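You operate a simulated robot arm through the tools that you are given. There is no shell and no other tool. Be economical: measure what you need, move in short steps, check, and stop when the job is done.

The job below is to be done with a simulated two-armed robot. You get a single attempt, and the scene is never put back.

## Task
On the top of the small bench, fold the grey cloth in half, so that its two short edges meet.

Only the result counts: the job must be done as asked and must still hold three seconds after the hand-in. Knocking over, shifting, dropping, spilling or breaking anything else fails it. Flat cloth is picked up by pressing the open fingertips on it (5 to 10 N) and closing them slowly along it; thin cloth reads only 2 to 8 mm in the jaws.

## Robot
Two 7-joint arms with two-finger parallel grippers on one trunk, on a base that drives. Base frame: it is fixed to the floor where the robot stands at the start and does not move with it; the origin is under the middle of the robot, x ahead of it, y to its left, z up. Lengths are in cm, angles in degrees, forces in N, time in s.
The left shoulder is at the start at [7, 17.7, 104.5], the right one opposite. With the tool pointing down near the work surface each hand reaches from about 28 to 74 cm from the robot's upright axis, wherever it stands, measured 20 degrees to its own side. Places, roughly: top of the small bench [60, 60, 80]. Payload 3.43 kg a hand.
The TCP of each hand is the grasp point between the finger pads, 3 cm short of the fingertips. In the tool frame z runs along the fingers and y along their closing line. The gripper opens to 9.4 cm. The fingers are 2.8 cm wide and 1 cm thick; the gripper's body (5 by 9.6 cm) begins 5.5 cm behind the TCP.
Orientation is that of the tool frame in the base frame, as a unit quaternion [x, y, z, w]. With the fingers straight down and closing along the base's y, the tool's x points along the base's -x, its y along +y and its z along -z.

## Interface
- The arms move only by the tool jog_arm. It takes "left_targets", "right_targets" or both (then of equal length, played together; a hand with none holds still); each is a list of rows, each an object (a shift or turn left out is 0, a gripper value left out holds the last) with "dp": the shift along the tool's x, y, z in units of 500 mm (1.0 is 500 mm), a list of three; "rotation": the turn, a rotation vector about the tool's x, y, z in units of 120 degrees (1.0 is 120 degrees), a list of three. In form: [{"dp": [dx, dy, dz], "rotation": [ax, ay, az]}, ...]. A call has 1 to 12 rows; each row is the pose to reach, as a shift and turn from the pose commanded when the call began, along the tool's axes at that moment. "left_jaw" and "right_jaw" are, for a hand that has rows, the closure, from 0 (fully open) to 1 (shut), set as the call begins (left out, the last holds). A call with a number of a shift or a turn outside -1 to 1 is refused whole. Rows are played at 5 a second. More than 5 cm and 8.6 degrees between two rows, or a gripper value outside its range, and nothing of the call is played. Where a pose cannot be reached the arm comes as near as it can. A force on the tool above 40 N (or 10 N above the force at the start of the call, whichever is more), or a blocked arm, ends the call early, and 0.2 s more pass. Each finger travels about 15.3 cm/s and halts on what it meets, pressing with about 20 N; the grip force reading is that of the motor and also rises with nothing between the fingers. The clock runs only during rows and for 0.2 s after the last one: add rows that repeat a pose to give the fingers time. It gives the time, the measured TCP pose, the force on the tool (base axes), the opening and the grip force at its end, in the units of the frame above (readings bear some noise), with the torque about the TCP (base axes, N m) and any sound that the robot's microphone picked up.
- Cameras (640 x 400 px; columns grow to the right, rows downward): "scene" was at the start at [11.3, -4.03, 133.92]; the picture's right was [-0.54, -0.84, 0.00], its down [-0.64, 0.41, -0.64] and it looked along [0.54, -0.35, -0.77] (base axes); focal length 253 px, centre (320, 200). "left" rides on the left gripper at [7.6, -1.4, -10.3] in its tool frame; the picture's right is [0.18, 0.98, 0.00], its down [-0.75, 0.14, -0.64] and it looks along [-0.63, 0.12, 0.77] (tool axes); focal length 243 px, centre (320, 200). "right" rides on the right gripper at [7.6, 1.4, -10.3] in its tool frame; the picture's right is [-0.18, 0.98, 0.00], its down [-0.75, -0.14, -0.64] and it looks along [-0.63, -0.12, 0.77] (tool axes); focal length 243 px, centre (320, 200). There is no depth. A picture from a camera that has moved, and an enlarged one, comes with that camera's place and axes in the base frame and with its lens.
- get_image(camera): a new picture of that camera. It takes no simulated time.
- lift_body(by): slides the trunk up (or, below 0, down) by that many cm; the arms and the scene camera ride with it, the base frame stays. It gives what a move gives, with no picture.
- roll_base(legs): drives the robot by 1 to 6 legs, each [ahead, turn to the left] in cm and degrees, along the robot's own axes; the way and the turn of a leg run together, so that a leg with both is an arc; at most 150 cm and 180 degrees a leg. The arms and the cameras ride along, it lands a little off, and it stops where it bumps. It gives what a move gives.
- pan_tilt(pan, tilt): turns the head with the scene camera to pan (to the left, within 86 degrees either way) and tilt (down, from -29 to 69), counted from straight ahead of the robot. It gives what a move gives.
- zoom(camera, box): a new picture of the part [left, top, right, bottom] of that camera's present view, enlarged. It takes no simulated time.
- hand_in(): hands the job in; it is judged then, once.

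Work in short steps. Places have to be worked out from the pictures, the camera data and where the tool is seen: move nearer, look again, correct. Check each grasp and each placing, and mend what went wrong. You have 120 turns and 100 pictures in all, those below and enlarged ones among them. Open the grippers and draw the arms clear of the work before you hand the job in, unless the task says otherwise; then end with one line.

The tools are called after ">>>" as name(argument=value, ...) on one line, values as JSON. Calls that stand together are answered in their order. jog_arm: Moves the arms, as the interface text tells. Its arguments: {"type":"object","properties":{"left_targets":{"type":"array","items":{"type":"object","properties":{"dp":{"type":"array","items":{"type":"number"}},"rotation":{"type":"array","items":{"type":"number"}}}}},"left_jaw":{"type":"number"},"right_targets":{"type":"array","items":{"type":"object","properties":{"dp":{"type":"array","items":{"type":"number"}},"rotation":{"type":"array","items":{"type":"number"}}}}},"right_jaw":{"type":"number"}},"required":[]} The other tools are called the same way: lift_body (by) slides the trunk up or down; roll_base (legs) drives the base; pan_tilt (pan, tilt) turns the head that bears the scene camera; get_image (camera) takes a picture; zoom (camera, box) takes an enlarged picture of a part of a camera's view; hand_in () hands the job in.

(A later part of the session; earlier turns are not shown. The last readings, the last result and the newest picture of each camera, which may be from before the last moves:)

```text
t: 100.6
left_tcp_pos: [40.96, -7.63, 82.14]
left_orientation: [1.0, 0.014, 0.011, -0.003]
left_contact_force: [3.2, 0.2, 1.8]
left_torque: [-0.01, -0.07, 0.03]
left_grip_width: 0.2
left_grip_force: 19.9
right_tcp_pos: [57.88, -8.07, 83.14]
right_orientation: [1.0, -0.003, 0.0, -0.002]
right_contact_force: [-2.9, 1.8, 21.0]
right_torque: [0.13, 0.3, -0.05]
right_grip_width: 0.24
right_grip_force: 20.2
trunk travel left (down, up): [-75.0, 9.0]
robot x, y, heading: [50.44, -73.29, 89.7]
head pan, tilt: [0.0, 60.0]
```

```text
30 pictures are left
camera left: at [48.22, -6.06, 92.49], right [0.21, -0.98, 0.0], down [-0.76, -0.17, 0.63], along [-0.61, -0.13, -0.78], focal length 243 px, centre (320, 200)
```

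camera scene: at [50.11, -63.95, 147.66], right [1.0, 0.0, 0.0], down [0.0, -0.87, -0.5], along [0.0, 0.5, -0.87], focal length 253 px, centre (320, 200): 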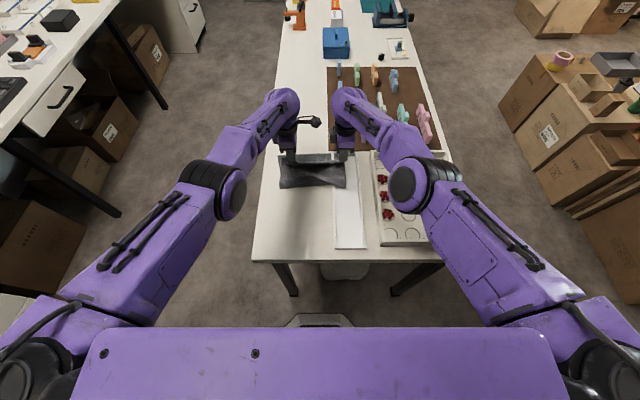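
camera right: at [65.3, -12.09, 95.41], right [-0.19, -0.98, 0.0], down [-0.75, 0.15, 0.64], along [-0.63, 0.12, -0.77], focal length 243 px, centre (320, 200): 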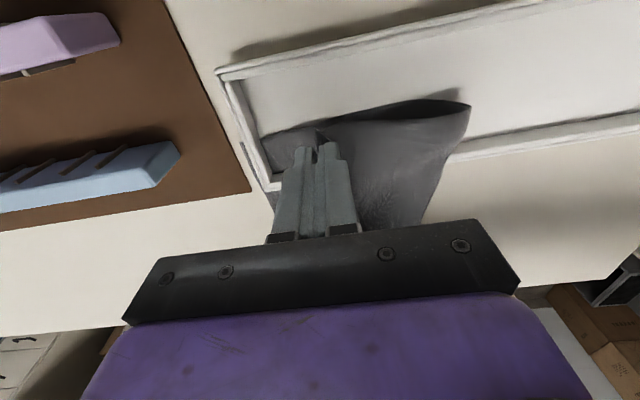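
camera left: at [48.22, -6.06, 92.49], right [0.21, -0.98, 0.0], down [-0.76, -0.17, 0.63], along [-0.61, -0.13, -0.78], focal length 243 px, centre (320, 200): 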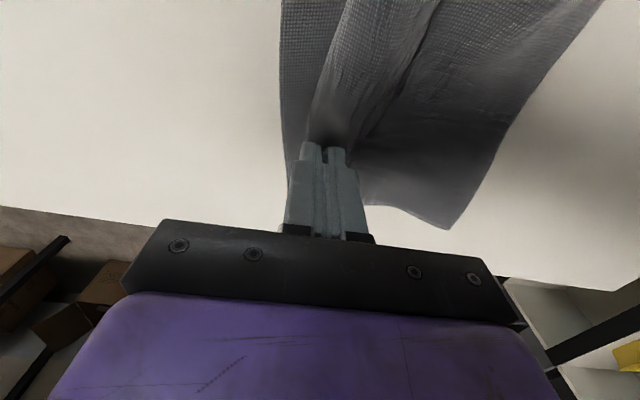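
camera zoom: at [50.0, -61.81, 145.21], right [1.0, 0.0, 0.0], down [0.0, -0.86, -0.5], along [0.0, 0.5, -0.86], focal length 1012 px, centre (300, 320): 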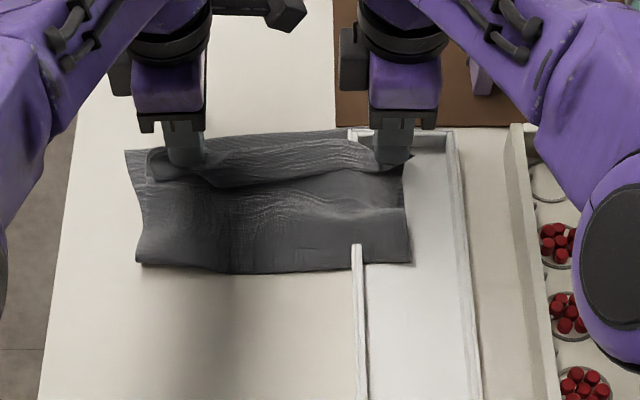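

Nicely over; a 3–4 cm flap of the edge lies folded back on top where the fingers pinch. I'll move the hands back ~1.5 cm to the mirrored place, release, and look.

>>> jog_arm(left_targets=[{"dp": [0, 0, -0.02]}, {"dp": [0, 0.02, -0.02]}, {"dp": [0, 0.036, -0.01]}, {"dp": [0, 0.036, 0.008]}], right_targets=[{"dp": [0, 0, -0.03]}, {"dp": [0, 0.01, -0.03]}, {"dp": [0, 0.02, -0.02]}, {"dp": [0, 0.02, -0.002]}])

>>> jog_arm(left_targets=[{"dp": [0, 0, 0]}, {"dp": [0, 0, 0]}, {"dp": [0, 0, -0.04]}, {"dp": [0, 0, -0.1]}, {"dp": [0, 0, -0.16]}], right_targets=[{"dp": [0, 0, 0]}, {"dp": [0, 0, 0]}, {"dp": [0, 0, -0.04]}, {"dp": [0, 0, -0.1]}, {"dp": [0, 0, -0.16]}], left_jaw=0.7, right_jaw=0.7)

>>> zoom(camera="scene", box=[250, 120, 400, 220])

>>> get_image(camera="left")

>>> get_image(camera="right")

```text
t: 101.6
left_tcp_pos: [41.12, -9.46, 81.84]
left_orientation: [1.0, 0.014, 0.01, -0.003]
left_contact_force: [4.7, 0.6, 3.7]
left_torque: [0.03, -0.15, 0.05]
left_grip_width: 0.16
left_grip_force: 20.6
right_tcp_pos: [57.84, -9.19, 82.95]
right_orientation: [1.0, -0.004, 0.0, -0.001]
right_contact_force: [-2.5, 0.9, 11.4]
right_torque: [0.07, 0.2, 0.02]
right_grip_width: 0.21
right_grip_force: 19.7
trunk travel left (down, up): [-75.0, 9.0]
robot x, y, heading: [49.79, -72.99, 90.0]
head pan, tilt: [0.0, 60.0]
```

```text
t: 102.8
left_tcp_pos: [40.76, -9.32, 89.49]
left_orientation: [1.0, 0.014, 0.01, -0.002]
left_contact_force: [1.0, -0.3, 0.0]
left_torque: [0.01, 0.0, 0.02]
left_grip_width: 2.85
left_grip_force: 0.0
right_tcp_pos: [57.92, -9.05, 90.78]
right_orientation: [1.0, -0.002, 0.002, 0.001]
right_contact_force: [0.6, -0.9, 0.3]
right_torque: [-0.01, -0.01, -0.01]
right_grip_width: 2.83
right_grip_force: 0.0
trunk travel left (down, up): [-75.0, 9.0]
robot x, y, heading: [50.1, -73.4, 89.9]
head pan, tilt: [0.0, 60.0]
```

```text
4.00 times, centred on (325, 170) of scene
camera zoom: at [50.05, -61.63, 145.16], right [1.0, 0.0, 0.0], down [0.0, -0.87, -0.5], along [0.0, 0.5, -0.87], focal length 1012 px, centre (300, 320)
```

zoom: 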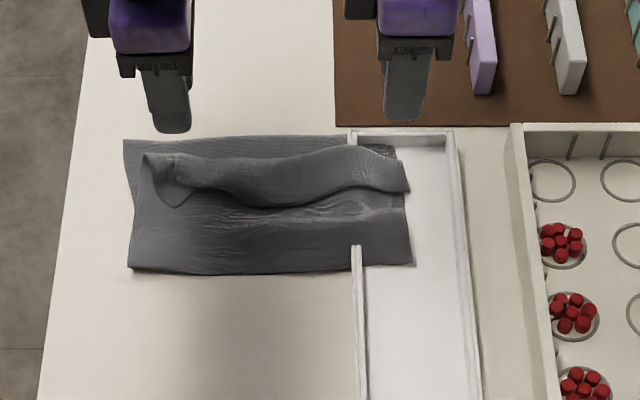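

```text
28 pictures are left
camera left: at [48.09, -7.64, 99.91], right [0.21, -0.98, 0.0], down [-0.76, -0.16, 0.63], along [-0.61, -0.13, -0.78], focal length 243 px, centre (320, 200)
```

left: 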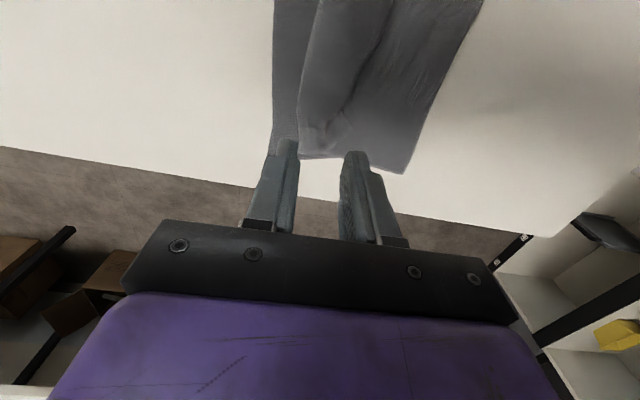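

```text
27 pictures are left
camera right: at [65.36, -10.56, 101.08], right [-0.19, -0.98, 0.0], down [-0.75, 0.15, 0.64], along [-0.63, 0.12, -0.77], focal length 243 px, centre (320, 200)
```

right: 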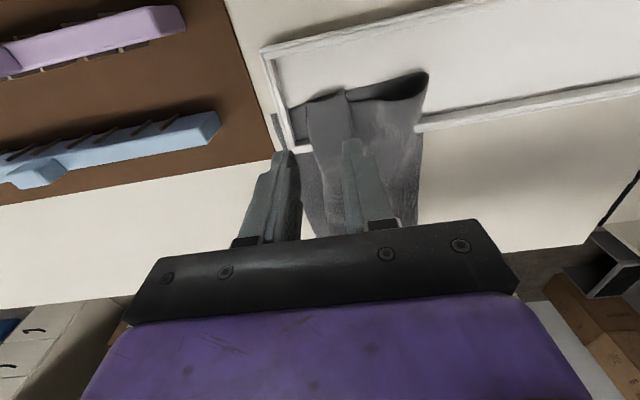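

The cloth is folded with the top edge strip (≈4 cm) turned back on top. Zoom to see how high this flap stands.

>>> zoom(camera="left", box=[260, 0, 500, 180])

>>> zoom(camera="right", box=[250, 50, 450, 200])

```text
2.22 times, centred on (380, 90) of left
camera zoom: at [48.09, -7.64, 99.91], right [0.21, -0.98, 0.0], down [-0.76, -0.16, 0.63], along [-0.61, -0.13, -0.78], focal length 539 px, centre (187, 444)
```

zoom: 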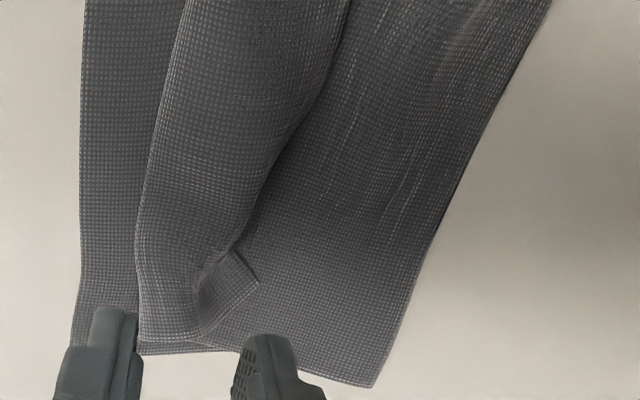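

```text
2.67 times, centred on (350, 125) of right
camera zoom: at [65.36, -10.56, 101.08], right [-0.19, -0.98, 0.0], down [-0.75, 0.15, 0.64], along [-0.63, 0.12, -0.77], focal length 647 px, centre (240, 400)
```

zoom: 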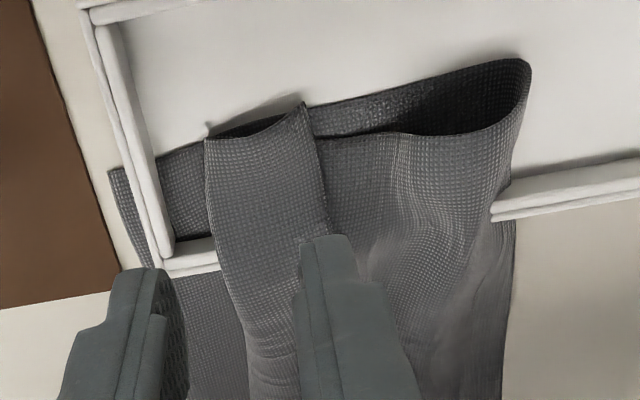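

The flap is ~3.5 cm (crease y≈−8, tip y≈−11.5 to −12); unrolled its edge would land at y≈−4.5, right on the far edge (−5). I'll turn both hands 90° (closing along x) to pinch the flap and flip it forward.

>>> jog_arm(left_targets=[{"dp": [0, 0, 0], "rotation": [0, 0, 0.068]}, {"dp": [0, 0, 0], "rotation": [0, 0, 0.136]}, {"dp": [0, 0, 0], "rotation": [0, 0, 0.204]}, {"dp": [0, 0, 0], "rotation": [0, 0, 0.272]}, {"dp": [0, 0, 0], "rotation": [0, 0, 0.34]}, {"dp": [0, 0, 0], "rotation": [0, 0, 0.408]}, {"dp": [0, 0, 0], "rotation": [0, 0, 0.476]}, {"dp": [0.01, 0.01, 0], "rotation": [0, 0, 0.544]}, {"dp": [0.014, 0.02, 0], "rotation": [0, 0, 0.612]}, {"dp": [0.014, 0.026, 0], "rotation": [0, 0, 0.68]}, {"dp": [0.014, 0.026, 0], "rotation": [0, 0, 0.75]}], right_targets=[{"dp": [0, 0, 0], "rotation": [0, 0, 0.068]}, {"dp": [0, 0, 0], "rotation": [0, 0, 0.136]}, {"dp": [0, 0, 0], "rotation": [0, 0, 0.204]}, {"dp": [0, 0, 0], "rotation": [0, 0, 0.272]}, {"dp": [0, 0, 0], "rotation": [0, 0, 0.34]}, {"dp": [0, 0, 0], "rotation": [0, 0, 0.408]}, {"dp": [0, 0, 0], "rotation": [0, 0, 0.476]}, {"dp": [-0.006, 0.01, 0], "rotation": [0, 0, 0.544]}, {"dp": [-0.012, 0.02, 0], "rotation": [0, 0, 0.612]}, {"dp": [-0.012, 0.024, 0], "rotation": [0, 0, 0.68]}, {"dp": [-0.012, 0.024, 0], "rotation": [0, 0, 0.75]}])

>>> get_image(camera="left")

>>> get_image(camera="right")

```text
t: 105.2
left_tcp_pos: [41.6, -10.59, 89.46]
left_orientation: [0.716, -0.698, 0.007, -0.009]
left_contact_force: [-0.5, -0.2, -0.4]
left_torque: [-0.02, 0.02, -0.01]
left_grip_width: 2.82
left_grip_force: 0.1
right_tcp_pos: [57.2, -10.23, 90.83]
right_orientation: [-0.703, 0.711, -0.001, 0.0]
right_contact_force: [-0.4, 0.3, -0.1]
right_torque: [-0.01, 0.03, 0.0]
right_grip_width: 2.81
right_grip_force: 0.1
trunk travel left (down, up): [-75.0, 9.0]
robot x, y, heading: [49.97, -73.36, 90.0]
head pan, tilt: [0.0, 60.0]
```

```text
24 pictures are left
camera left: at [42.96, -18.22, 99.75], right [-0.98, -0.21, -0.02], down [-0.17, 0.75, 0.64], along [-0.12, 0.63, -0.77], focal length 243 px, centre (320, 200)
```

left: 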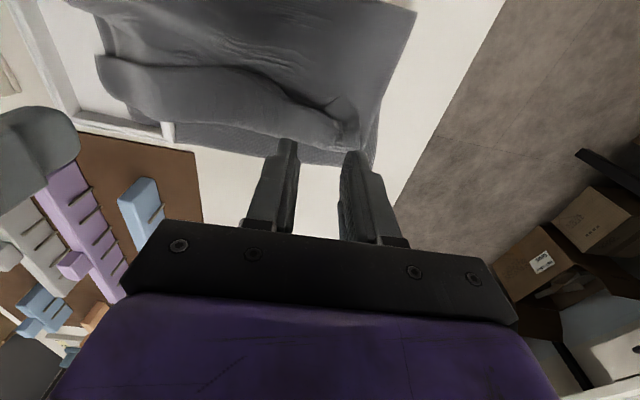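

```text
23 pictures are left
camera right: at [55.67, -17.88, 101.04], right [-0.98, 0.19, 0.0], down [0.15, 0.75, 0.64], along [0.12, 0.63, -0.77], focal length 243 px, centre (320, 200)
```

right: 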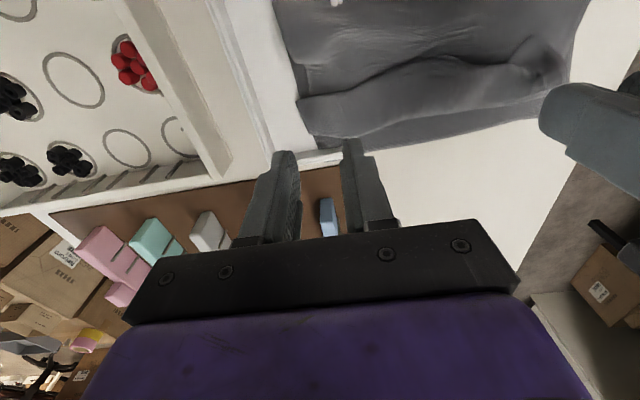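

Positions look right. Lower both to just above the flap (left at x≈42.8,y≈−10; right at 57.2,−10.2).

>>> jog_arm(left_targets=[{"dp": [-0.012, -0.024, 0.04]}, {"dp": [-0.012, -0.024, 0.09]}, {"dp": [-0.012, -0.024, 0.13]}, {"dp": [-0.012, -0.024, 0.148]}, {"dp": [-0.012, -0.024, 0.148]}], right_targets=[{"dp": [0, 0, 0.04]}, {"dp": [0, 0, 0.09]}, {"dp": [0, 0, 0.135]}, {"dp": [0, 0, 0.16]}, {"dp": [0, 0, 0.16]}])

>>> zoom(camera="left", box=[200, 40, 460, 220])

>>> zoom(camera="right", box=[200, 40, 460, 220])

```text
t: 106.4
left_tcp_pos: [42.82, -10.25, 82.43]
left_orientation: [0.716, -0.698, 0.005, -0.009]
left_contact_force: [0.8, 0.3, 0.1]
left_torque: [-0.01, -0.02, -0.01]
left_grip_width: 2.8
left_grip_force: 0.0
right_tcp_pos: [57.19, -10.28, 83.17]
right_orientation: [-0.705, 0.71, 0.002, 0.002]
right_contact_force: [-0.7, 2.9, 24.8]
right_torque: [0.06, 0.5, -0.05]
right_grip_width: 2.83
right_grip_force: 0.1
trunk travel left (down, up): [-75.0, 9.0]
robot x, y, heading: [50.36, -73.31, 89.8]
head pan, tilt: [0.0, 60.0]
```

```text
2.22 times, centred on (330, 130) of left
camera zoom: at [44.22, -17.81, 92.61], right [-0.98, -0.21, -0.02], down [-0.18, 0.75, 0.64], along [-0.12, 0.63, -0.77], focal length 539 px, centre (298, 356)
```

zoom: 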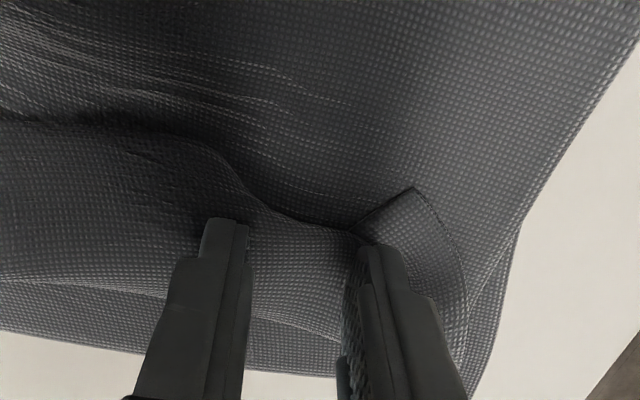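

```text
2.22 times, centred on (330, 130) of right
camera zoom: at [55.53, -18.04, 93.46], right [-0.98, 0.19, 0.0], down [0.15, 0.75, 0.65], along [0.12, 0.63, -0.76], focal length 539 px, centre (298, 356)
```

zoom: 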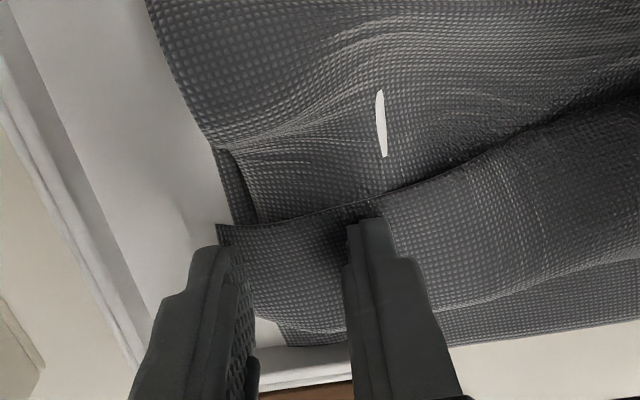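

The right −x finger seems to touch near the tray wall (x≈54); narrow its jaws to 2.2 cm. Shift left +1.5 cm off the crumpled corner and press.

>>> jog_arm(left_targets=[{"dp": [0, -0.015, 0]}, {"dp": [0, -0.03, 0]}, {"dp": [0, -0.03, 0.008]}, {"dp": [0, -0.03, 0.012]}, {"dp": [0, -0.03, 0.012]}], right_targets=[{"dp": [0, -0.003, -0.02]}, {"dp": [0, -0.004, -0.02]}, {"dp": [0, -0.004, -0.008]}, {"dp": [0, -0.004, 0]}, {"dp": [0, -0.004, 0]}], right_jaw=0.766)

```text
t: 107.6
left_tcp_pos: [44.6, -10.1, 81.84]
left_orientation: [0.717, -0.697, 0.005, -0.008]
left_contact_force: [0.4, 0.1, 0.8]
left_torque: [0.01, -0.06, -0.03]
left_grip_width: 2.79
left_grip_force: 0.0
right_tcp_pos: [57.58, -10.25, 82.83]
right_orientation: [-0.705, 0.709, 0.0, 0.001]
right_contact_force: [6.5, 2.0, 14.0]
right_torque: [0.13, 0.13, -0.03]
right_grip_width: 1.87
right_grip_force: 0.0
trunk travel left (down, up): [-75.0, 9.0]
robot x, y, heading: [50.19, -73.18, 90.0]
head pan, tilt: [0.0, 60.0]
```

Right 14 N. Press the left ~3 mm more and begin closing the right.

>>> jog_arm(left_targets=[{"dp": [0, 0, 0.006]}, {"dp": [0, 0, 0.008]}], right_targets=[{"dp": [0, 0, 0]}, {"dp": [0, 0, 0]}], right_jaw=0.83)

>>> jog_arm(left_targets=[{"dp": [0, 0, 0.001]}], right_targets=[{"dp": [0, 0, 0]}], right_jaw=0.9)

>>> jog_arm(left_targets=[{"dp": [0, 0, 0]}, {"dp": [0, 0, 0]}], right_targets=[{"dp": [0, 0, 0]}, {"dp": [0, 0, 0]}], right_jaw=1.0)

```text
t: 108.2
left_tcp_pos: [44.45, -10.0, 81.39]
left_orientation: [0.717, -0.697, 0.006, -0.009]
left_contact_force: [0.3, -1.9, 8.4]
left_torque: [-0.05, 0.05, 0.02]
left_grip_width: 2.84
left_grip_force: 0.6
right_tcp_pos: [57.51, -10.34, 82.67]
right_orientation: [-0.705, 0.709, -0.001, -0.001]
right_contact_force: [2.5, -0.3, 0.1]
right_torque: [0.0, -0.08, -0.02]
right_grip_width: 1.47
right_grip_force: 0.1
trunk travel left (down, up): [-75.0, 9.0]
robot x, y, heading: [50.44, -72.95, 89.8]
head pan, tilt: [0.0, 60.0]
```

```text
t: 108.6
left_tcp_pos: [44.39, -9.99, 81.38]
left_orientation: [0.718, -0.696, 0.005, -0.01]
left_contact_force: [0.5, 0.9, 13.4]
left_torque: [0.0, 0.1, 0.01]
left_grip_width: 2.85
left_grip_force: 1.0
right_tcp_pos: [57.37, -10.28, 82.79]
right_orientation: [-0.705, 0.709, 0.0, 0.0]
right_contact_force: [0.4, 0.3, 0.3]
right_torque: [0.0, -0.03, 0.01]
right_grip_width: 0.92
right_grip_force: 0.1
trunk travel left (down, up): [-75.0, 9.0]
robot x, y, heading: [50.23, -73.09, 89.8]
head pan, tilt: [0.0, 60.0]
```

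```text
t: 109.2
left_tcp_pos: [44.49, -9.93, 81.35]
left_orientation: [0.717, -0.697, 0.006, -0.01]
left_contact_force: [0.0, 1.7, 15.1]
left_torque: [0.07, 0.17, -0.02]
left_grip_width: 2.83
left_grip_force: 0.1
right_tcp_pos: [57.43, -10.3, 82.84]
right_orientation: [-0.705, 0.709, 0.0, 0.001]
right_contact_force: [0.7, -0.7, -0.3]
right_torque: [0.02, -0.01, -0.03]
right_grip_width: 0.03
right_grip_force: 19.8
trunk travel left (down, up): [-75.0, 9.0]
robot x, y, heading: [50.14, -73.2, 90.0]
head pan, tilt: [0.0, 60.0]
```

Right missed (contact lost). Left is at 15 N balanced; close the left now.

>>> jog_arm(left_targets=[{"dp": [0, 0, 0]}], left_jaw=0.76)

>>> jog_arm(left_targets=[{"dp": [0, 0, 0]}], left_jaw=0.82)

>>> jog_arm(left_targets=[{"dp": [0, 0, 0]}], left_jaw=0.9)

>>> jog_arm(left_targets=[{"dp": [0, 0, 0]}, {"dp": [0, 0, 0]}], right_targets=[{"dp": [0, 0, -0.02]}, {"dp": [0, 0, -0.02]}], left_jaw=1.0, right_jaw=0.73)

>>> zoom(camera="left", box=[200, 40, 460, 220])

```text
t: 109.6
left_tcp_pos: [44.45, -10.01, 81.41]
left_orientation: [0.716, -0.698, 0.005, -0.01]
left_contact_force: [-0.7, 1.9, 16.7]
left_torque: [0.05, 0.1, 0.0]
left_grip_width: 2.19
left_grip_force: 0.0
right_tcp_pos: [57.41, -10.34, 82.82]
right_orientation: [-0.704, 0.71, -0.001, 0.0]
right_contact_force: [0.2, -0.4, 0.1]
right_torque: [0.0, 0.03, 0.01]
right_grip_width: 0.01
right_grip_force: 20.0
trunk travel left (down, up): [-75.0, 9.0]
robot x, y, heading: [50.57, -73.08, 89.7]
head pan, tilt: [0.0, 60.0]
```

```text
t: 110.0
left_tcp_pos: [44.46, -10.0, 81.44]
left_orientation: [0.717, -0.697, 0.005, -0.009]
left_contact_force: [-0.5, 2.7, 17.6]
left_torque: [-0.02, 0.0, -0.01]
left_grip_width: 1.55
left_grip_force: 0.1
right_tcp_pos: [57.46, -10.39, 82.86]
right_orientation: [-0.704, 0.71, -0.001, 0.001]
right_contact_force: [-0.3, -0.9, 0.6]
right_torque: [0.0, 0.0, 0.0]
right_grip_width: 0.01
right_grip_force: 19.8
trunk travel left (down, up): [-75.0, 9.0]
robot x, y, heading: [50.13, -73.24, 89.8]
head pan, tilt: [0.0, 60.0]
```

```text
t: 110.4
left_tcp_pos: [44.44, -10.08, 81.47]
left_orientation: [0.717, -0.697, 0.006, -0.009]
left_contact_force: [-1.1, 2.8, 17.8]
left_torque: [-0.03, -0.03, 0.04]
left_grip_width: 0.9
left_grip_force: 0.1
right_tcp_pos: [57.36, -10.39, 82.78]
right_orientation: [-0.705, 0.709, -0.001, 0.001]
right_contact_force: [-1.2, -0.1, -0.5]
right_torque: [0.01, 0.01, 0.0]
right_grip_width: 0.0
right_grip_force: 19.7
trunk travel left (down, up): [-75.0, 9.0]
robot x, y, heading: [49.95, -73.22, 90.0]
head pan, tilt: [0.0, 60.0]
```

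```text
t: 111.0
left_tcp_pos: [44.46, -10.01, 81.32]
left_orientation: [0.718, -0.696, 0.005, -0.009]
left_contact_force: [0.5, 2.2, 19.3]
left_torque: [-0.07, -0.08, 0.04]
left_grip_width: 0.0
left_grip_force: 19.6
right_tcp_pos: [57.42, -10.4, 83.71]
right_orientation: [-0.704, 0.71, -0.001, 0.0]
right_contact_force: [0.2, 0.3, -0.3]
right_torque: [-0.03, -0.01, 0.01]
right_grip_width: 2.55
right_grip_force: 0.1
trunk travel left (down, up): [-75.0, 9.0]
robot x, y, heading: [50.48, -73.38, 89.9]
head pan, tilt: [0.0, 60.0]
```

```text
2.22 times, centred on (330, 130) of left
camera zoom: at [45.85, -17.69, 91.5], right [-0.98, -0.21, -0.02], down [-0.18, 0.75, 0.64], along [-0.12, 0.63, -0.77], focal length 539 px, centre (298, 356)
```

zoom: 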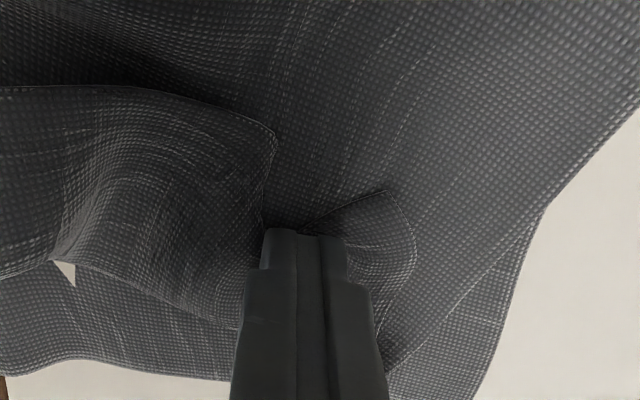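

Left slipped too, though the flap visibly drags with the fingertips. New idea: closed fingertips pressed lightly on the flap's hem and drawn +y will roll it forward. First gain reach: raise the hands and lower the trunk 10 cm.

>>> jog_arm(left_targets=[{"dp": [0.01, 0, -0.05]}, {"dp": [0.02, -0.02, -0.1]}, {"dp": [0.03, -0.04, -0.17]}, {"dp": [0.03, -0.04, -0.24]}], right_targets=[{"dp": [0.01, 0, -0.05]}, {"dp": [0.02, 0, -0.1]}, {"dp": [0.03, 0, -0.16]}, {"dp": [0.03, 0, -0.21]}], left_jaw=1.0, right_jaw=1.0)

>>> lift_body(by=-10)

>>> get_image(camera="left")

>>> zoom(camera="scene", box=[250, 90, 400, 190])

```text
t: 112.0
left_tcp_pos: [46.3, -11.5, 93.22]
left_orientation: [0.717, -0.697, 0.007, -0.009]
left_contact_force: [0.2, -0.1, -0.6]
left_torque: [0.03, 0.0, 0.0]
left_grip_width: 0.0
left_grip_force: 19.7
right_tcp_pos: [57.33, -11.78, 94.36]
right_orientation: [-0.706, 0.708, -0.002, 0.0]
right_contact_force: [-0.3, 0.3, -0.5]
right_torque: [0.02, -0.02, 0.0]
right_grip_width: 0.0
right_grip_force: 19.7
trunk travel left (down, up): [-75.0, 9.0]
robot x, y, heading: [50.11, -73.18, 90.1]
head pan, tilt: [0.0, 60.0]
```

```text
t: 113.3
left_tcp_pos: [46.25, -11.34, 83.22]
left_orientation: [0.717, -0.697, 0.006, -0.008]
left_contact_force: [0.5, -0.6, 0.4]
left_torque: [0.02, 0.0, -0.03]
left_grip_width: 0.0
left_grip_force: 20.2
right_tcp_pos: [57.29, -11.63, 84.33]
right_orientation: [-0.704, 0.71, -0.001, 0.001]
right_contact_force: [-0.2, -0.3, 0.5]
right_torque: [0.0, 0.01, 0.0]
right_grip_width: 0.0
right_grip_force: 19.9
trunk travel left (down, up): [-65.0, 19.0]
robot x, y, heading: [49.97, -73.29, 89.8]
head pan, tilt: [0.0, 60.0]
```

```text
19 pictures are left
camera left: at [47.63, -19.0, 93.35], right [-0.98, -0.21, -0.02], down [-0.18, 0.75, 0.64], along [-0.12, 0.63, -0.77], focal length 243 px, centre (320, 200)
```

left: 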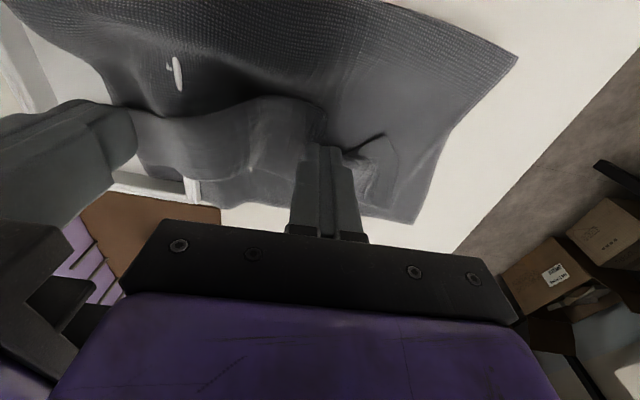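

```text
4.00 times, centred on (325, 140) of scene
camera zoom: at [50.07, -61.52, 135.16], right [1.0, 0.0, 0.0], down [0.0, -0.87, -0.5], along [0.0, 0.5, -0.87], focal length 1012 px, centre (300, 440)
```

zoom: 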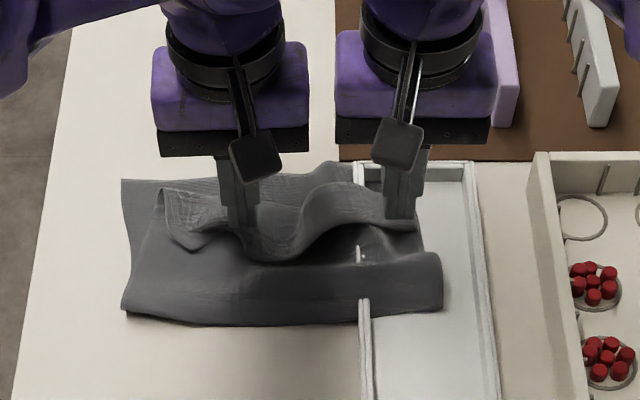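

The middle of the flap's hem now stands proud of the layer below. I'll clear the left hand and use the right one (jaws ~2 cm, x≈50.5) to come from behind the hem, low, and sweep it forward.

>>> jog_arm(left_targets=[{"dp": [0, 0.03, -0.08]}, {"dp": [0, 0.08, -0.16]}, {"dp": [0, 0.14, -0.22]}, {"dp": [0, 0.2, -0.24]}, {"dp": [0, 0.2, -0.24]}, {"dp": [0, 0.2, -0.24]}, {"dp": [0, 0.2, -0.24]}], right_targets=[{"dp": [0, 0, -0.08]}, {"dp": [0.02, 0, -0.1]}, {"dp": [0.06, 0.04, -0.1]}, {"dp": [0.1, 0.1, -0.1]}, {"dp": [0.1, 0.136, -0.08]}, {"dp": [0.1, 0.136, -0.01]}, {"dp": [0.1, 0.136, 0.028]}], right_jaw=0.79)

>>> zoom(camera="right", box=[200, 20, 500, 220])

```text
t: 114.9
left_tcp_pos: [36.03, -11.4, 95.05]
left_orientation: [0.717, -0.697, 0.007, -0.008]
left_contact_force: [0.0, 0.6, 0.0]
left_torque: [-0.01, -0.01, 0.0]
left_grip_width: 0.0
left_grip_force: 20.0
right_tcp_pos: [50.41, -16.45, 82.78]
right_orientation: [-0.705, 0.71, 0.0, -0.001]
right_contact_force: [0.1, -0.2, -0.5]
right_torque: [0.03, 0.0, 0.01]
right_grip_width: 1.98
right_grip_force: 0.1
trunk travel left (down, up): [-65.0, 19.0]
robot x, y, heading: [50.09, -73.48, 89.5]
head pan, tilt: [0.0, 60.0]
```

```text
2.00 times, centred on (350, 120) of right
camera zoom: at [48.77, -24.24, 93.21], right [-0.98, 0.19, 0.0], down [0.15, 0.75, 0.64], along [0.12, 0.63, -0.77], focal length 485 px, centre (260, 360)
```

zoom: 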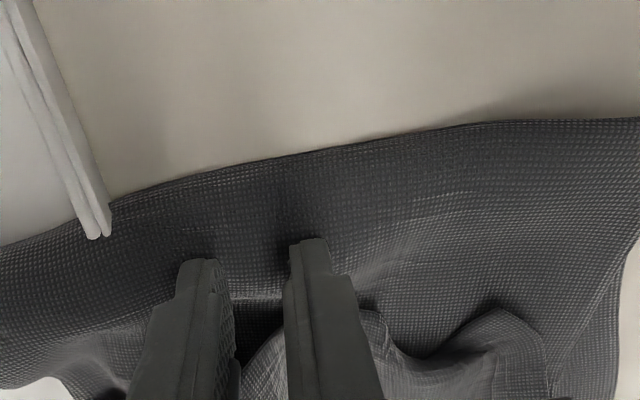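

Fingers are behind the puffed hem. Sweep +y slowly, low, rising slightly past the crease.

>>> jog_arm(right_targets=[{"dp": [-0.03, 0, 0.006]}, {"dp": [-0.06, 0, 0.006]}, {"dp": [-0.09, 0, 0.006]}, {"dp": [-0.12, 0, 0.003]}, {"dp": [-0.145, 0, -0.002]}, {"dp": [-0.17, 0, -0.008]}, {"dp": [-0.195, 0, -0.01]}, {"dp": [-0.22, 0, -0.008]}, {"dp": [-0.24, 0, 0]}])

>>> zoom(camera="scene", box=[250, 90, 400, 190])

```text
t: 116.9
left_tcp_pos: [36.03, -11.55, 95.05]
left_orientation: [0.717, -0.697, 0.008, -0.009]
left_contact_force: [0.2, -0.1, -0.4]
left_torque: [0.01, -0.02, -0.02]
left_grip_width: 0.01
left_grip_force: 20.1
right_tcp_pos: [51.11, -8.59, 83.29]
right_orientation: [-0.705, 0.709, -0.001, 0.0]
right_contact_force: [-0.2, 0.3, -0.4]
right_torque: [0.01, -0.03, 0.01]
right_grip_width: 1.97
right_grip_force: 0.1
right hand out of reach, approached as far as the arm can: row 6, 7, 8, 9
trunk travel left (down, up): [-65.0, 19.0]
robot x, y, heading: [50.39, -73.51, 89.8]
head pan, tilt: [0.0, 60.0]
```

```text
4.00 times, centred on (325, 140) of scene
camera zoom: at [50.06, -61.51, 135.16], right [1.0, 0.0, 0.0], down [0.0, -0.87, -0.5], along [0.0, 0.5, -0.87], focal length 1012 px, centre (300, 440)
```

zoom: 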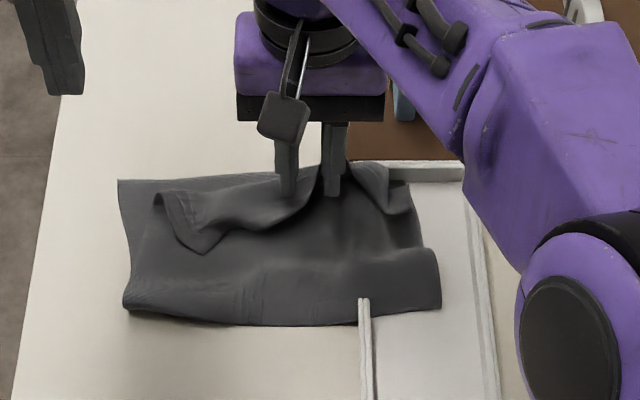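

The sweep works: the middle of the flap is turning over. Tilt the hand forward to gain reach and continue the push over the far edge.

>>> jog_arm(right_targets=[{"dp": [0, 0, -0.004], "rotation": [0, -0.065, 0]}, {"dp": [0, 0, -0.008], "rotation": [0, -0.13, 0]}, {"dp": [0, 0, -0.008], "rotation": [0, -0.19, 0]}, {"dp": [-0.03, 0, -0.008], "rotation": [0, -0.22, 0]}, {"dp": [-0.06, 0, -0.004], "rotation": [0, -0.22, 0]}, {"dp": [-0.09, 0, 0.004], "rotation": [0, -0.22, 0]}, {"dp": [-0.11, 0, 0.016], "rotation": [0, -0.22, 0]}])

>>> zoom(camera="scene", box=[250, 90, 400, 190])

```text
t: 118.5
left_tcp_pos: [35.96, -11.46, 94.9]
left_orientation: [0.717, -0.697, 0.007, -0.007]
left_contact_force: [0.2, 0.6, -0.3]
left_torque: [-0.01, -0.03, 0.0]
left_grip_width: 0.02
left_grip_force: 19.8
right_tcp_pos: [50.95, -3.17, 82.57]
right_orientation: [-0.686, 0.691, 0.16, 0.163]
right_contact_force: [0.6, 0.1, 0.9]
right_torque: [-0.02, -0.02, 0.02]
right_grip_width: 1.96
right_grip_force: 0.0
trunk travel left (down, up): [-65.0, 19.0]
robot x, y, heading: [50.1, -73.34, 89.9]
head pan, tilt: [0.0, 60.0]
```

```text
4.00 times, centred on (325, 140) of scene
camera zoom: at [50.06, -61.44, 135.15], right [1.0, 0.0, 0.0], down [0.0, -0.87, -0.5], along [0.0, 0.5, -0.87], focal length 1012 px, centre (300, 440)
```

zoom: 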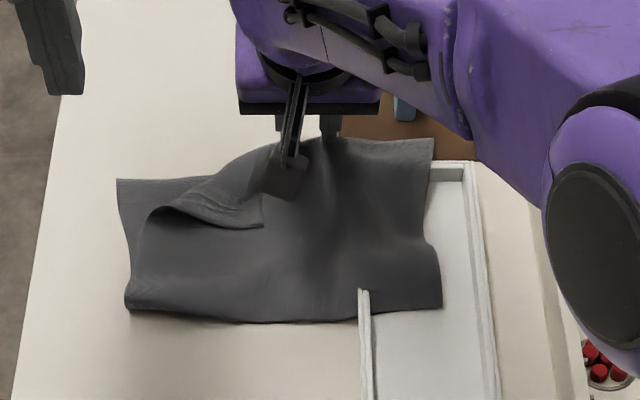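

Excellent: the right corner and middle are unrolled to the far edge. Only the left corner (tip now at ≈(47,−11.5)) remains turned. Clear the right hand, bring the left behind that corner.

>>> jog_arm(left_targets=[{"dp": [0, 0, 0]}, {"dp": [0, 0, 0]}, {"dp": [0.03, -0.06, 0]}, {"dp": [0.07, -0.14, 0]}, {"dp": [0.1, -0.22, 0.02]}, {"dp": [0.1, -0.28, 0.1]}, {"dp": [0.1, -0.28, 0.18]}, {"dp": [0.1, -0.28, 0.235]}], right_targets=[{"dp": [0, 0, -0.06]}, {"dp": [0, -0.05, -0.14]}, {"dp": [0, -0.13, -0.22]}, {"dp": [0, -0.21, -0.26]}, {"dp": [0, -0.27, -0.26]}, {"dp": [0, -0.27, -0.26]}, {"dp": [0, -0.27, -0.26]}, {"dp": [0, -0.27, -0.26]}], left_jaw=0.79)

>>> zoom(camera="scene", box=[250, 90, 400, 190])

>>> zoom(camera="left", box=[160, 40, 460, 240])

```text
refused: row 3 steps farther than a row can; nothing moved
```

```text
4.00 times, centred on (325, 140) of scene
camera zoom: at [50.06, -61.44, 135.15], right [1.0, 0.0, 0.0], down [0.0, -0.87, -0.5], along [0.0, 0.5, -0.87], focal length 1012 px, centre (300, 440)
```

zoom: 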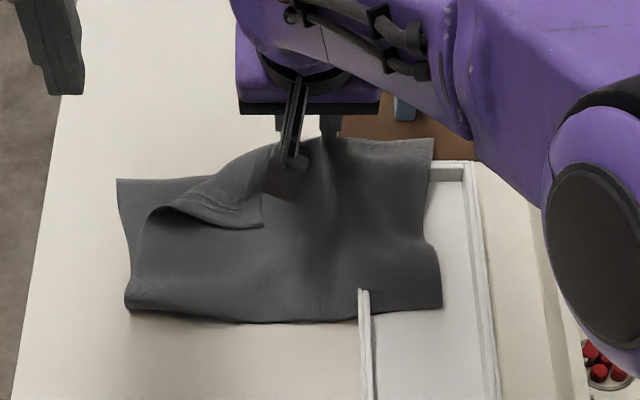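

```text
2.00 times, centred on (310, 140) of left
camera zoom: at [37.37, -19.02, 105.2], right [-0.98, -0.21, -0.02], down [-0.18, 0.75, 0.64], along [-0.12, 0.63, -0.77], focal length 485 px, centre (340, 320)
```

zoom: 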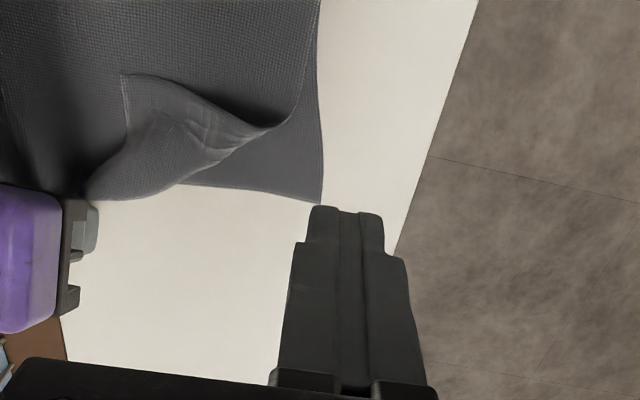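

The step was too long; resend with smaller steps (left with forward tilt, arriving behind the turned corner at ≈(49.5,−14)).

>>> jog_arm(left_targets=[{"dp": [0, 0, 0]}, {"dp": [0.01, -0.03, 0]}, {"dp": [0.03, -0.07, 0]}, {"dp": [0.05, -0.13, 0]}, {"dp": [0.065, -0.2, 0.02], "rotation": [0, -0.05, 0]}, {"dp": [0.074, -0.26, 0.06], "rotation": [0, -0.1, 0]}, {"dp": [0.074, -0.27, 0.14], "rotation": [0, -0.15, 0]}, {"dp": [0.074, -0.27, 0.21], "rotation": [0, -0.2, 0]}, {"dp": [0.074, -0.27, 0.252], "rotation": [0, -0.2, 0]}, {"dp": [0.074, -0.27, 0.252], "rotation": [0, -0.2, 0]}], right_targets=[{"dp": [0, 0, -0.08]}, {"dp": [0, -0.04, -0.16]}, {"dp": [0, -0.1, -0.22]}, {"dp": [0, -0.18, -0.25]}, {"dp": [0, -0.26, -0.26]}, {"dp": [0, -0.28, -0.26]}, {"dp": [0, -0.28, -0.26]}, {"dp": [0, -0.28, -0.26]}, {"dp": [0, -0.28, -0.26]}, {"dp": [0, -0.28, -0.26]}], left_jaw=0.79)

>>> zoom(camera="scene", box=[250, 90, 400, 190])

```text
t: 120.7
left_tcp_pos: [49.0, -14.23, 83.16]
left_orientation: [0.715, -0.668, -0.134, -0.159]
left_contact_force: [0.8, -0.3, 0.3]
left_torque: [0.03, 0.03, 0.0]
left_grip_width: 1.98
left_grip_force: 0.1
right_tcp_pos: [64.89, -9.07, 94.25]
right_orientation: [-0.687, 0.69, 0.16, 0.162]
right_contact_force: [0.8, -0.5, 0.3]
right_torque: [0.02, 0.01, -0.02]
right_grip_width: 1.96
right_grip_force: 0.1
trunk travel left (down, up): [-65.0, 19.0]
robot x, y, heading: [50.27, -73.44, 90.0]
head pan, tilt: [0.0, 60.0]
```

```text
4.00 times, centred on (325, 140) of scene
camera zoom: at [50.1, -61.56, 135.16], right [1.0, 0.0, 0.0], down [0.0, -0.87, -0.5], along [0.0, 0.5, -0.87], focal length 1012 px, centre (300, 440)
```

zoom: 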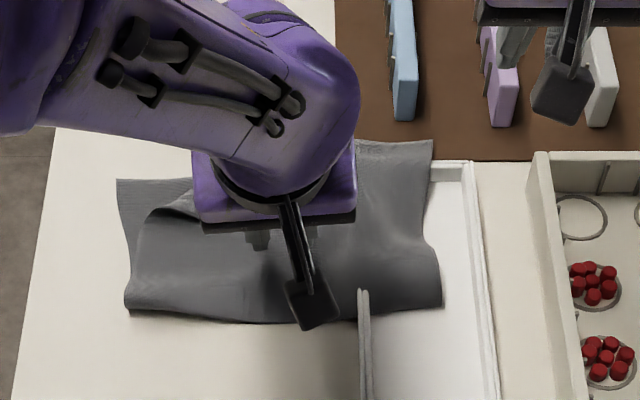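

Left fingertips are just behind the turned corner. Lower 0.9 cm and sweep diagonally toward (−x,+y) to turn the corner out.

>>> jog_arm(left_targets=[{"dp": [0.007, 0, 0.016]}, {"dp": [-0.022, 0.026, 0.03]}, {"dp": [-0.051, 0.052, 0.043]}, {"dp": [-0.081, 0.078, 0.054]}, {"dp": [-0.112, 0.104, 0.061]}, {"dp": [-0.144, 0.13, 0.069]}, {"dp": [-0.173, 0.156, 0.082]}, {"dp": [-0.195, 0.18, 0.101]}])

>>> zoom(camera="scene", box=[250, 90, 400, 190])

```text
t: 122.5
left_tcp_pos: [40.51, -4.19, 81.85]
left_orientation: [0.703, -0.68, -0.143, -0.153]
left_contact_force: [0.1, 0.9, 0.1]
left_torque: [-0.01, 0.01, 0.01]
left_grip_width: 1.97
left_grip_force: 0.0
right_tcp_pos: [64.89, -9.02, 94.22]
right_orientation: [-0.687, 0.691, 0.16, 0.161]
right_contact_force: [-0.4, -0.3, -1.1]
right_torque: [0.02, 0.04, -0.01]
right_grip_width: 1.97
right_grip_force: 0.1
trunk travel left (down, up): [-65.0, 19.0]
robot x, y, heading: [50.51, -73.01, 90.0]
head pan, tilt: [0.0, 60.0]
```

```text
4.00 times, centred on (325, 140) of scene
camera zoom: at [50.02, -61.43, 135.15], right [1.0, 0.0, 0.0], down [0.0, -0.87, -0.5], along [0.0, 0.5, -0.87], focal length 1012 px, centre (300, 440)
```

zoom: 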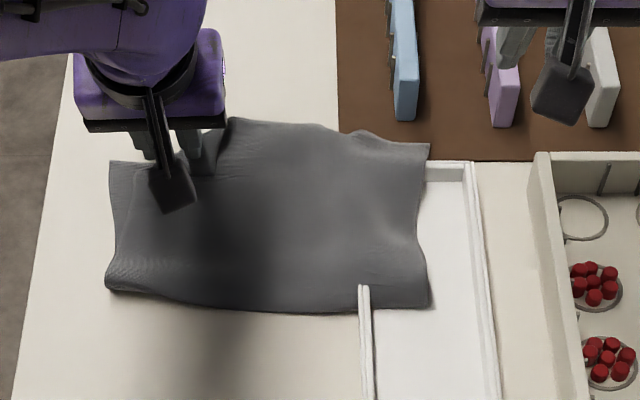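

The corner turned out. Lift the left hand straight up and away, then inspect.

>>> jog_arm(left_targets=[{"dp": [-0.025, 0, -0.055]}, {"dp": [-0.05, 0.02, -0.12]}, {"dp": [-0.05, 0.08, -0.18]}, {"dp": [-0.03, 0.15, -0.22]}, {"dp": [0, 0.22, -0.22]}])

>>> zoom(camera="scene", box=[260, 90, 380, 180])

>>> get_image(camera="right")

```text
t: 123.7
left_tcp_pos: [29.24, -9.14, 91.71]
left_orientation: [0.703, -0.68, -0.143, -0.154]
left_contact_force: [0.0, 0.2, 0.4]
left_torque: [0.0, -0.01, 0.0]
left_grip_width: 1.94
left_grip_force: 0.0
right_tcp_pos: [64.91, -9.1, 94.15]
right_orientation: [-0.687, 0.69, 0.159, 0.163]
right_contact_force: [-0.3, 0.7, 0.2]
right_torque: [0.0, 0.02, 0.01]
right_grip_width: 1.96
right_grip_force: 0.1
trunk travel left (down, up): [-65.0, 19.0]
robot x, y, heading: [50.24, -73.63, 89.9]
head pan, tilt: [0.0, 60.0]
```

```text
4.44 times, centred on (320, 135) of scene
camera zoom: at [49.9, -61.49, 135.16], right [1.0, 0.0, 0.0], down [0.0, -0.87, -0.5], along [0.0, 0.5, -0.87], focal length 1125 px, centre (320, 489)
```

zoom: 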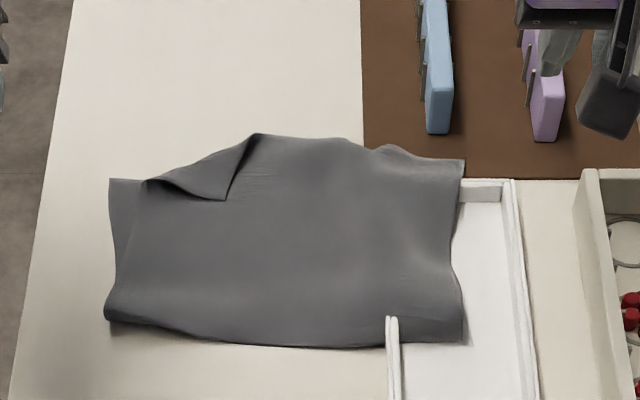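

```text
9 pictures are left
camera right: at [63.24, -20.48, 100.1], right [-0.98, 0.17, 0.08], down [0.14, 0.39, 0.91], along [0.12, 0.9, -0.41], focal length 243 px, centre (320, 200)
```

right: 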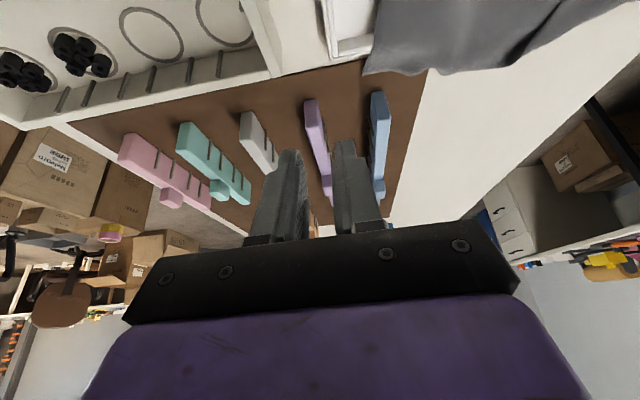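

A small triangle at the left corner is still turned back (tip ≈(43.5,−6.4)). One more sweep with the left hand from behind it.

>>> jog_arm(left_targets=[{"dp": [0.005, -0.08, 0]}, {"dp": [0.01, -0.16, 0]}, {"dp": [0.015, -0.24, 0]}, {"dp": [0.02, -0.32, -0.009]}, {"dp": [0.05, -0.32, 0.05]}, {"dp": [0.08, -0.32, 0.12]}, {"dp": [0.099, -0.32, 0.166]}, {"dp": [0.067, -0.3, 0.18]}, {"dp": [0.035, -0.281, 0.194]}, {"dp": [0.003, -0.261, 0.207]}, {"dp": [-0.028, -0.242, 0.223]}, {"dp": [-0.051, -0.226, 0.237]}])

>>> zoom(camera="scene", box=[260, 90, 380, 180])

```text
t: 126.3
left_tcp_pos: [40.8, -1.63, 82.07]
left_orientation: [0.703, -0.68, -0.143, -0.152]
left_contact_force: [0.6, 0.4, 0.6]
left_torque: [0.0, -0.03, 0.01]
left_grip_width: 1.97
left_grip_force: 0.0
right_tcp_pos: [64.92, -8.98, 94.14]
right_orientation: [-0.686, 0.691, 0.159, 0.161]
right_contact_force: [0.8, 1.0, -0.7]
right_torque: [0.02, 0.0, 0.0]
right_grip_width: 1.97
right_grip_force: 0.0
trunk travel left (down, up): [-65.0, 19.0]
robot x, y, heading: [50.61, -73.33, 89.7]
head pan, tilt: [0.0, 60.0]
```

```text
4.44 times, centred on (320, 135) of scene
camera zoom: at [50.02, -61.44, 135.15], right [1.0, 0.0, 0.0], down [0.0, -0.87, -0.5], along [0.0, 0.5, -0.87], focal length 1125 px, centre (320, 489)
```

zoom: 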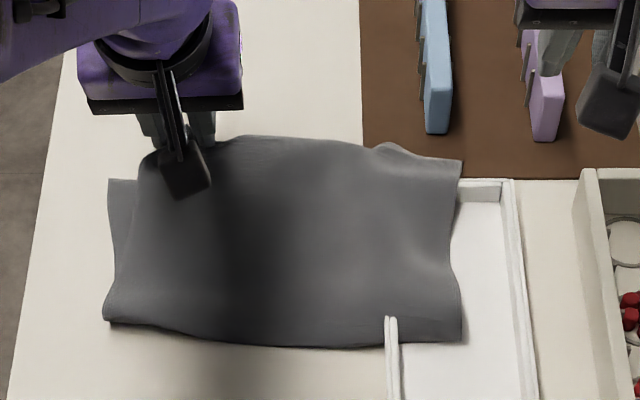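

The corner is out now. Next I'll draw the top layer back ~3 cm, since its edge overshoots the lower edge: set both fingertips on the top layer near the hem.

>>> jog_arm(left_targets=[{"dp": [-0.016, 0, -0.036]}, {"dp": [0.02, 0, -0.05]}, {"dp": [0.049, 0, -0.066]}, {"dp": [0.06, 0, -0.045]}, {"dp": [0.066, 0, -0.03]}, {"dp": [0.066, 0, -0.03]}], right_targets=[{"dp": [0.01, 0.05, 0.04]}, {"dp": [0.025, 0.1, 0.09]}, {"dp": [0.045, 0.148, 0.14]}, {"dp": [0.06, 0.148, 0.19]}, {"dp": [0.068, 0.148, 0.218]}, {"dp": [0.068, 0.148, 0.218]}])

>>> zoom(camera="scene", box=[260, 90, 380, 180])

```text
t: 127.7
left_tcp_pos: [40.87, -5.14, 82.15]
left_orientation: [0.703, -0.68, -0.142, -0.153]
left_contact_force: [0.2, 1.0, 0.0]
left_torque: [0.0, 0.03, 0.02]
left_grip_width: 1.98
left_grip_force: 0.0
right_tcp_pos: [57.58, -7.28, 83.09]
right_orientation: [-0.687, 0.69, 0.16, 0.162]
right_contact_force: [0.6, -0.3, 1.7]
right_torque: [0.0, 0.03, 0.03]
right_grip_width: 1.95
right_grip_force: 0.0
trunk travel left (down, up): [-65.0, 19.0]
robot x, y, heading: [50.15, -73.12, 89.9]
head pan, tilt: [0.0, 60.0]
```

```text
4.44 times, centred on (320, 135) of scene
camera zoom: at [50.06, -61.52, 135.16], right [1.0, 0.0, 0.0], down [0.0, -0.87, -0.5], along [0.0, 0.5, -0.87], focal length 1125 px, centre (320, 489)
```

zoom: 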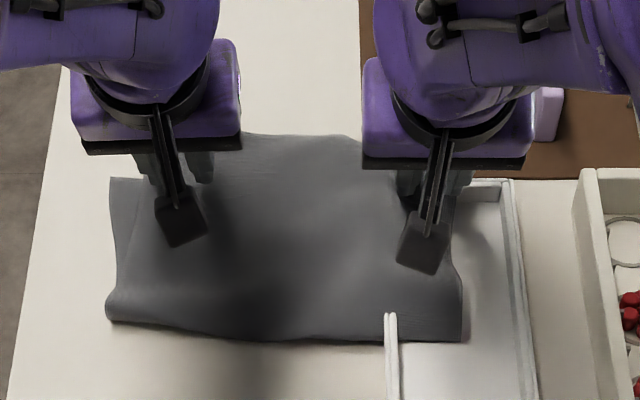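

>>> jog_arm(left_targets=[{"dp": [0.004, 0, 0.008]}, {"dp": [0.006, 0, 0.013]}, {"dp": [0.006, 0, 0.013]}], right_targets=[{"dp": [0.002, 0, 0.003]}, {"dp": [0.002, 0, 0.004]}, {"dp": [0.002, 0, 0.004]}])

```text
t: 128.5
left_tcp_pos: [40.91, -5.41, 81.57]
left_orientation: [0.702, -0.68, -0.144, -0.154]
left_contact_force: [-0.2, -0.7, 6.0]
left_torque: [0.02, 0.05, -0.01]
left_grip_width: 2.0
left_grip_force: 0.3
right_tcp_pos: [57.69, -7.28, 82.8]
right_orientation: [-0.687, 0.69, 0.161, 0.162]
right_contact_force: [0.2, -0.7, 5.7]
right_torque: [0.02, 0.01, 0.01]
right_grip_width: 1.94
right_grip_force: 0.1
trunk travel left (down, up): [-65.0, 19.0]
robot x, y, heading: [50.24, -73.02, 89.9]
head pan, tilt: [0.0, 60.0]
```

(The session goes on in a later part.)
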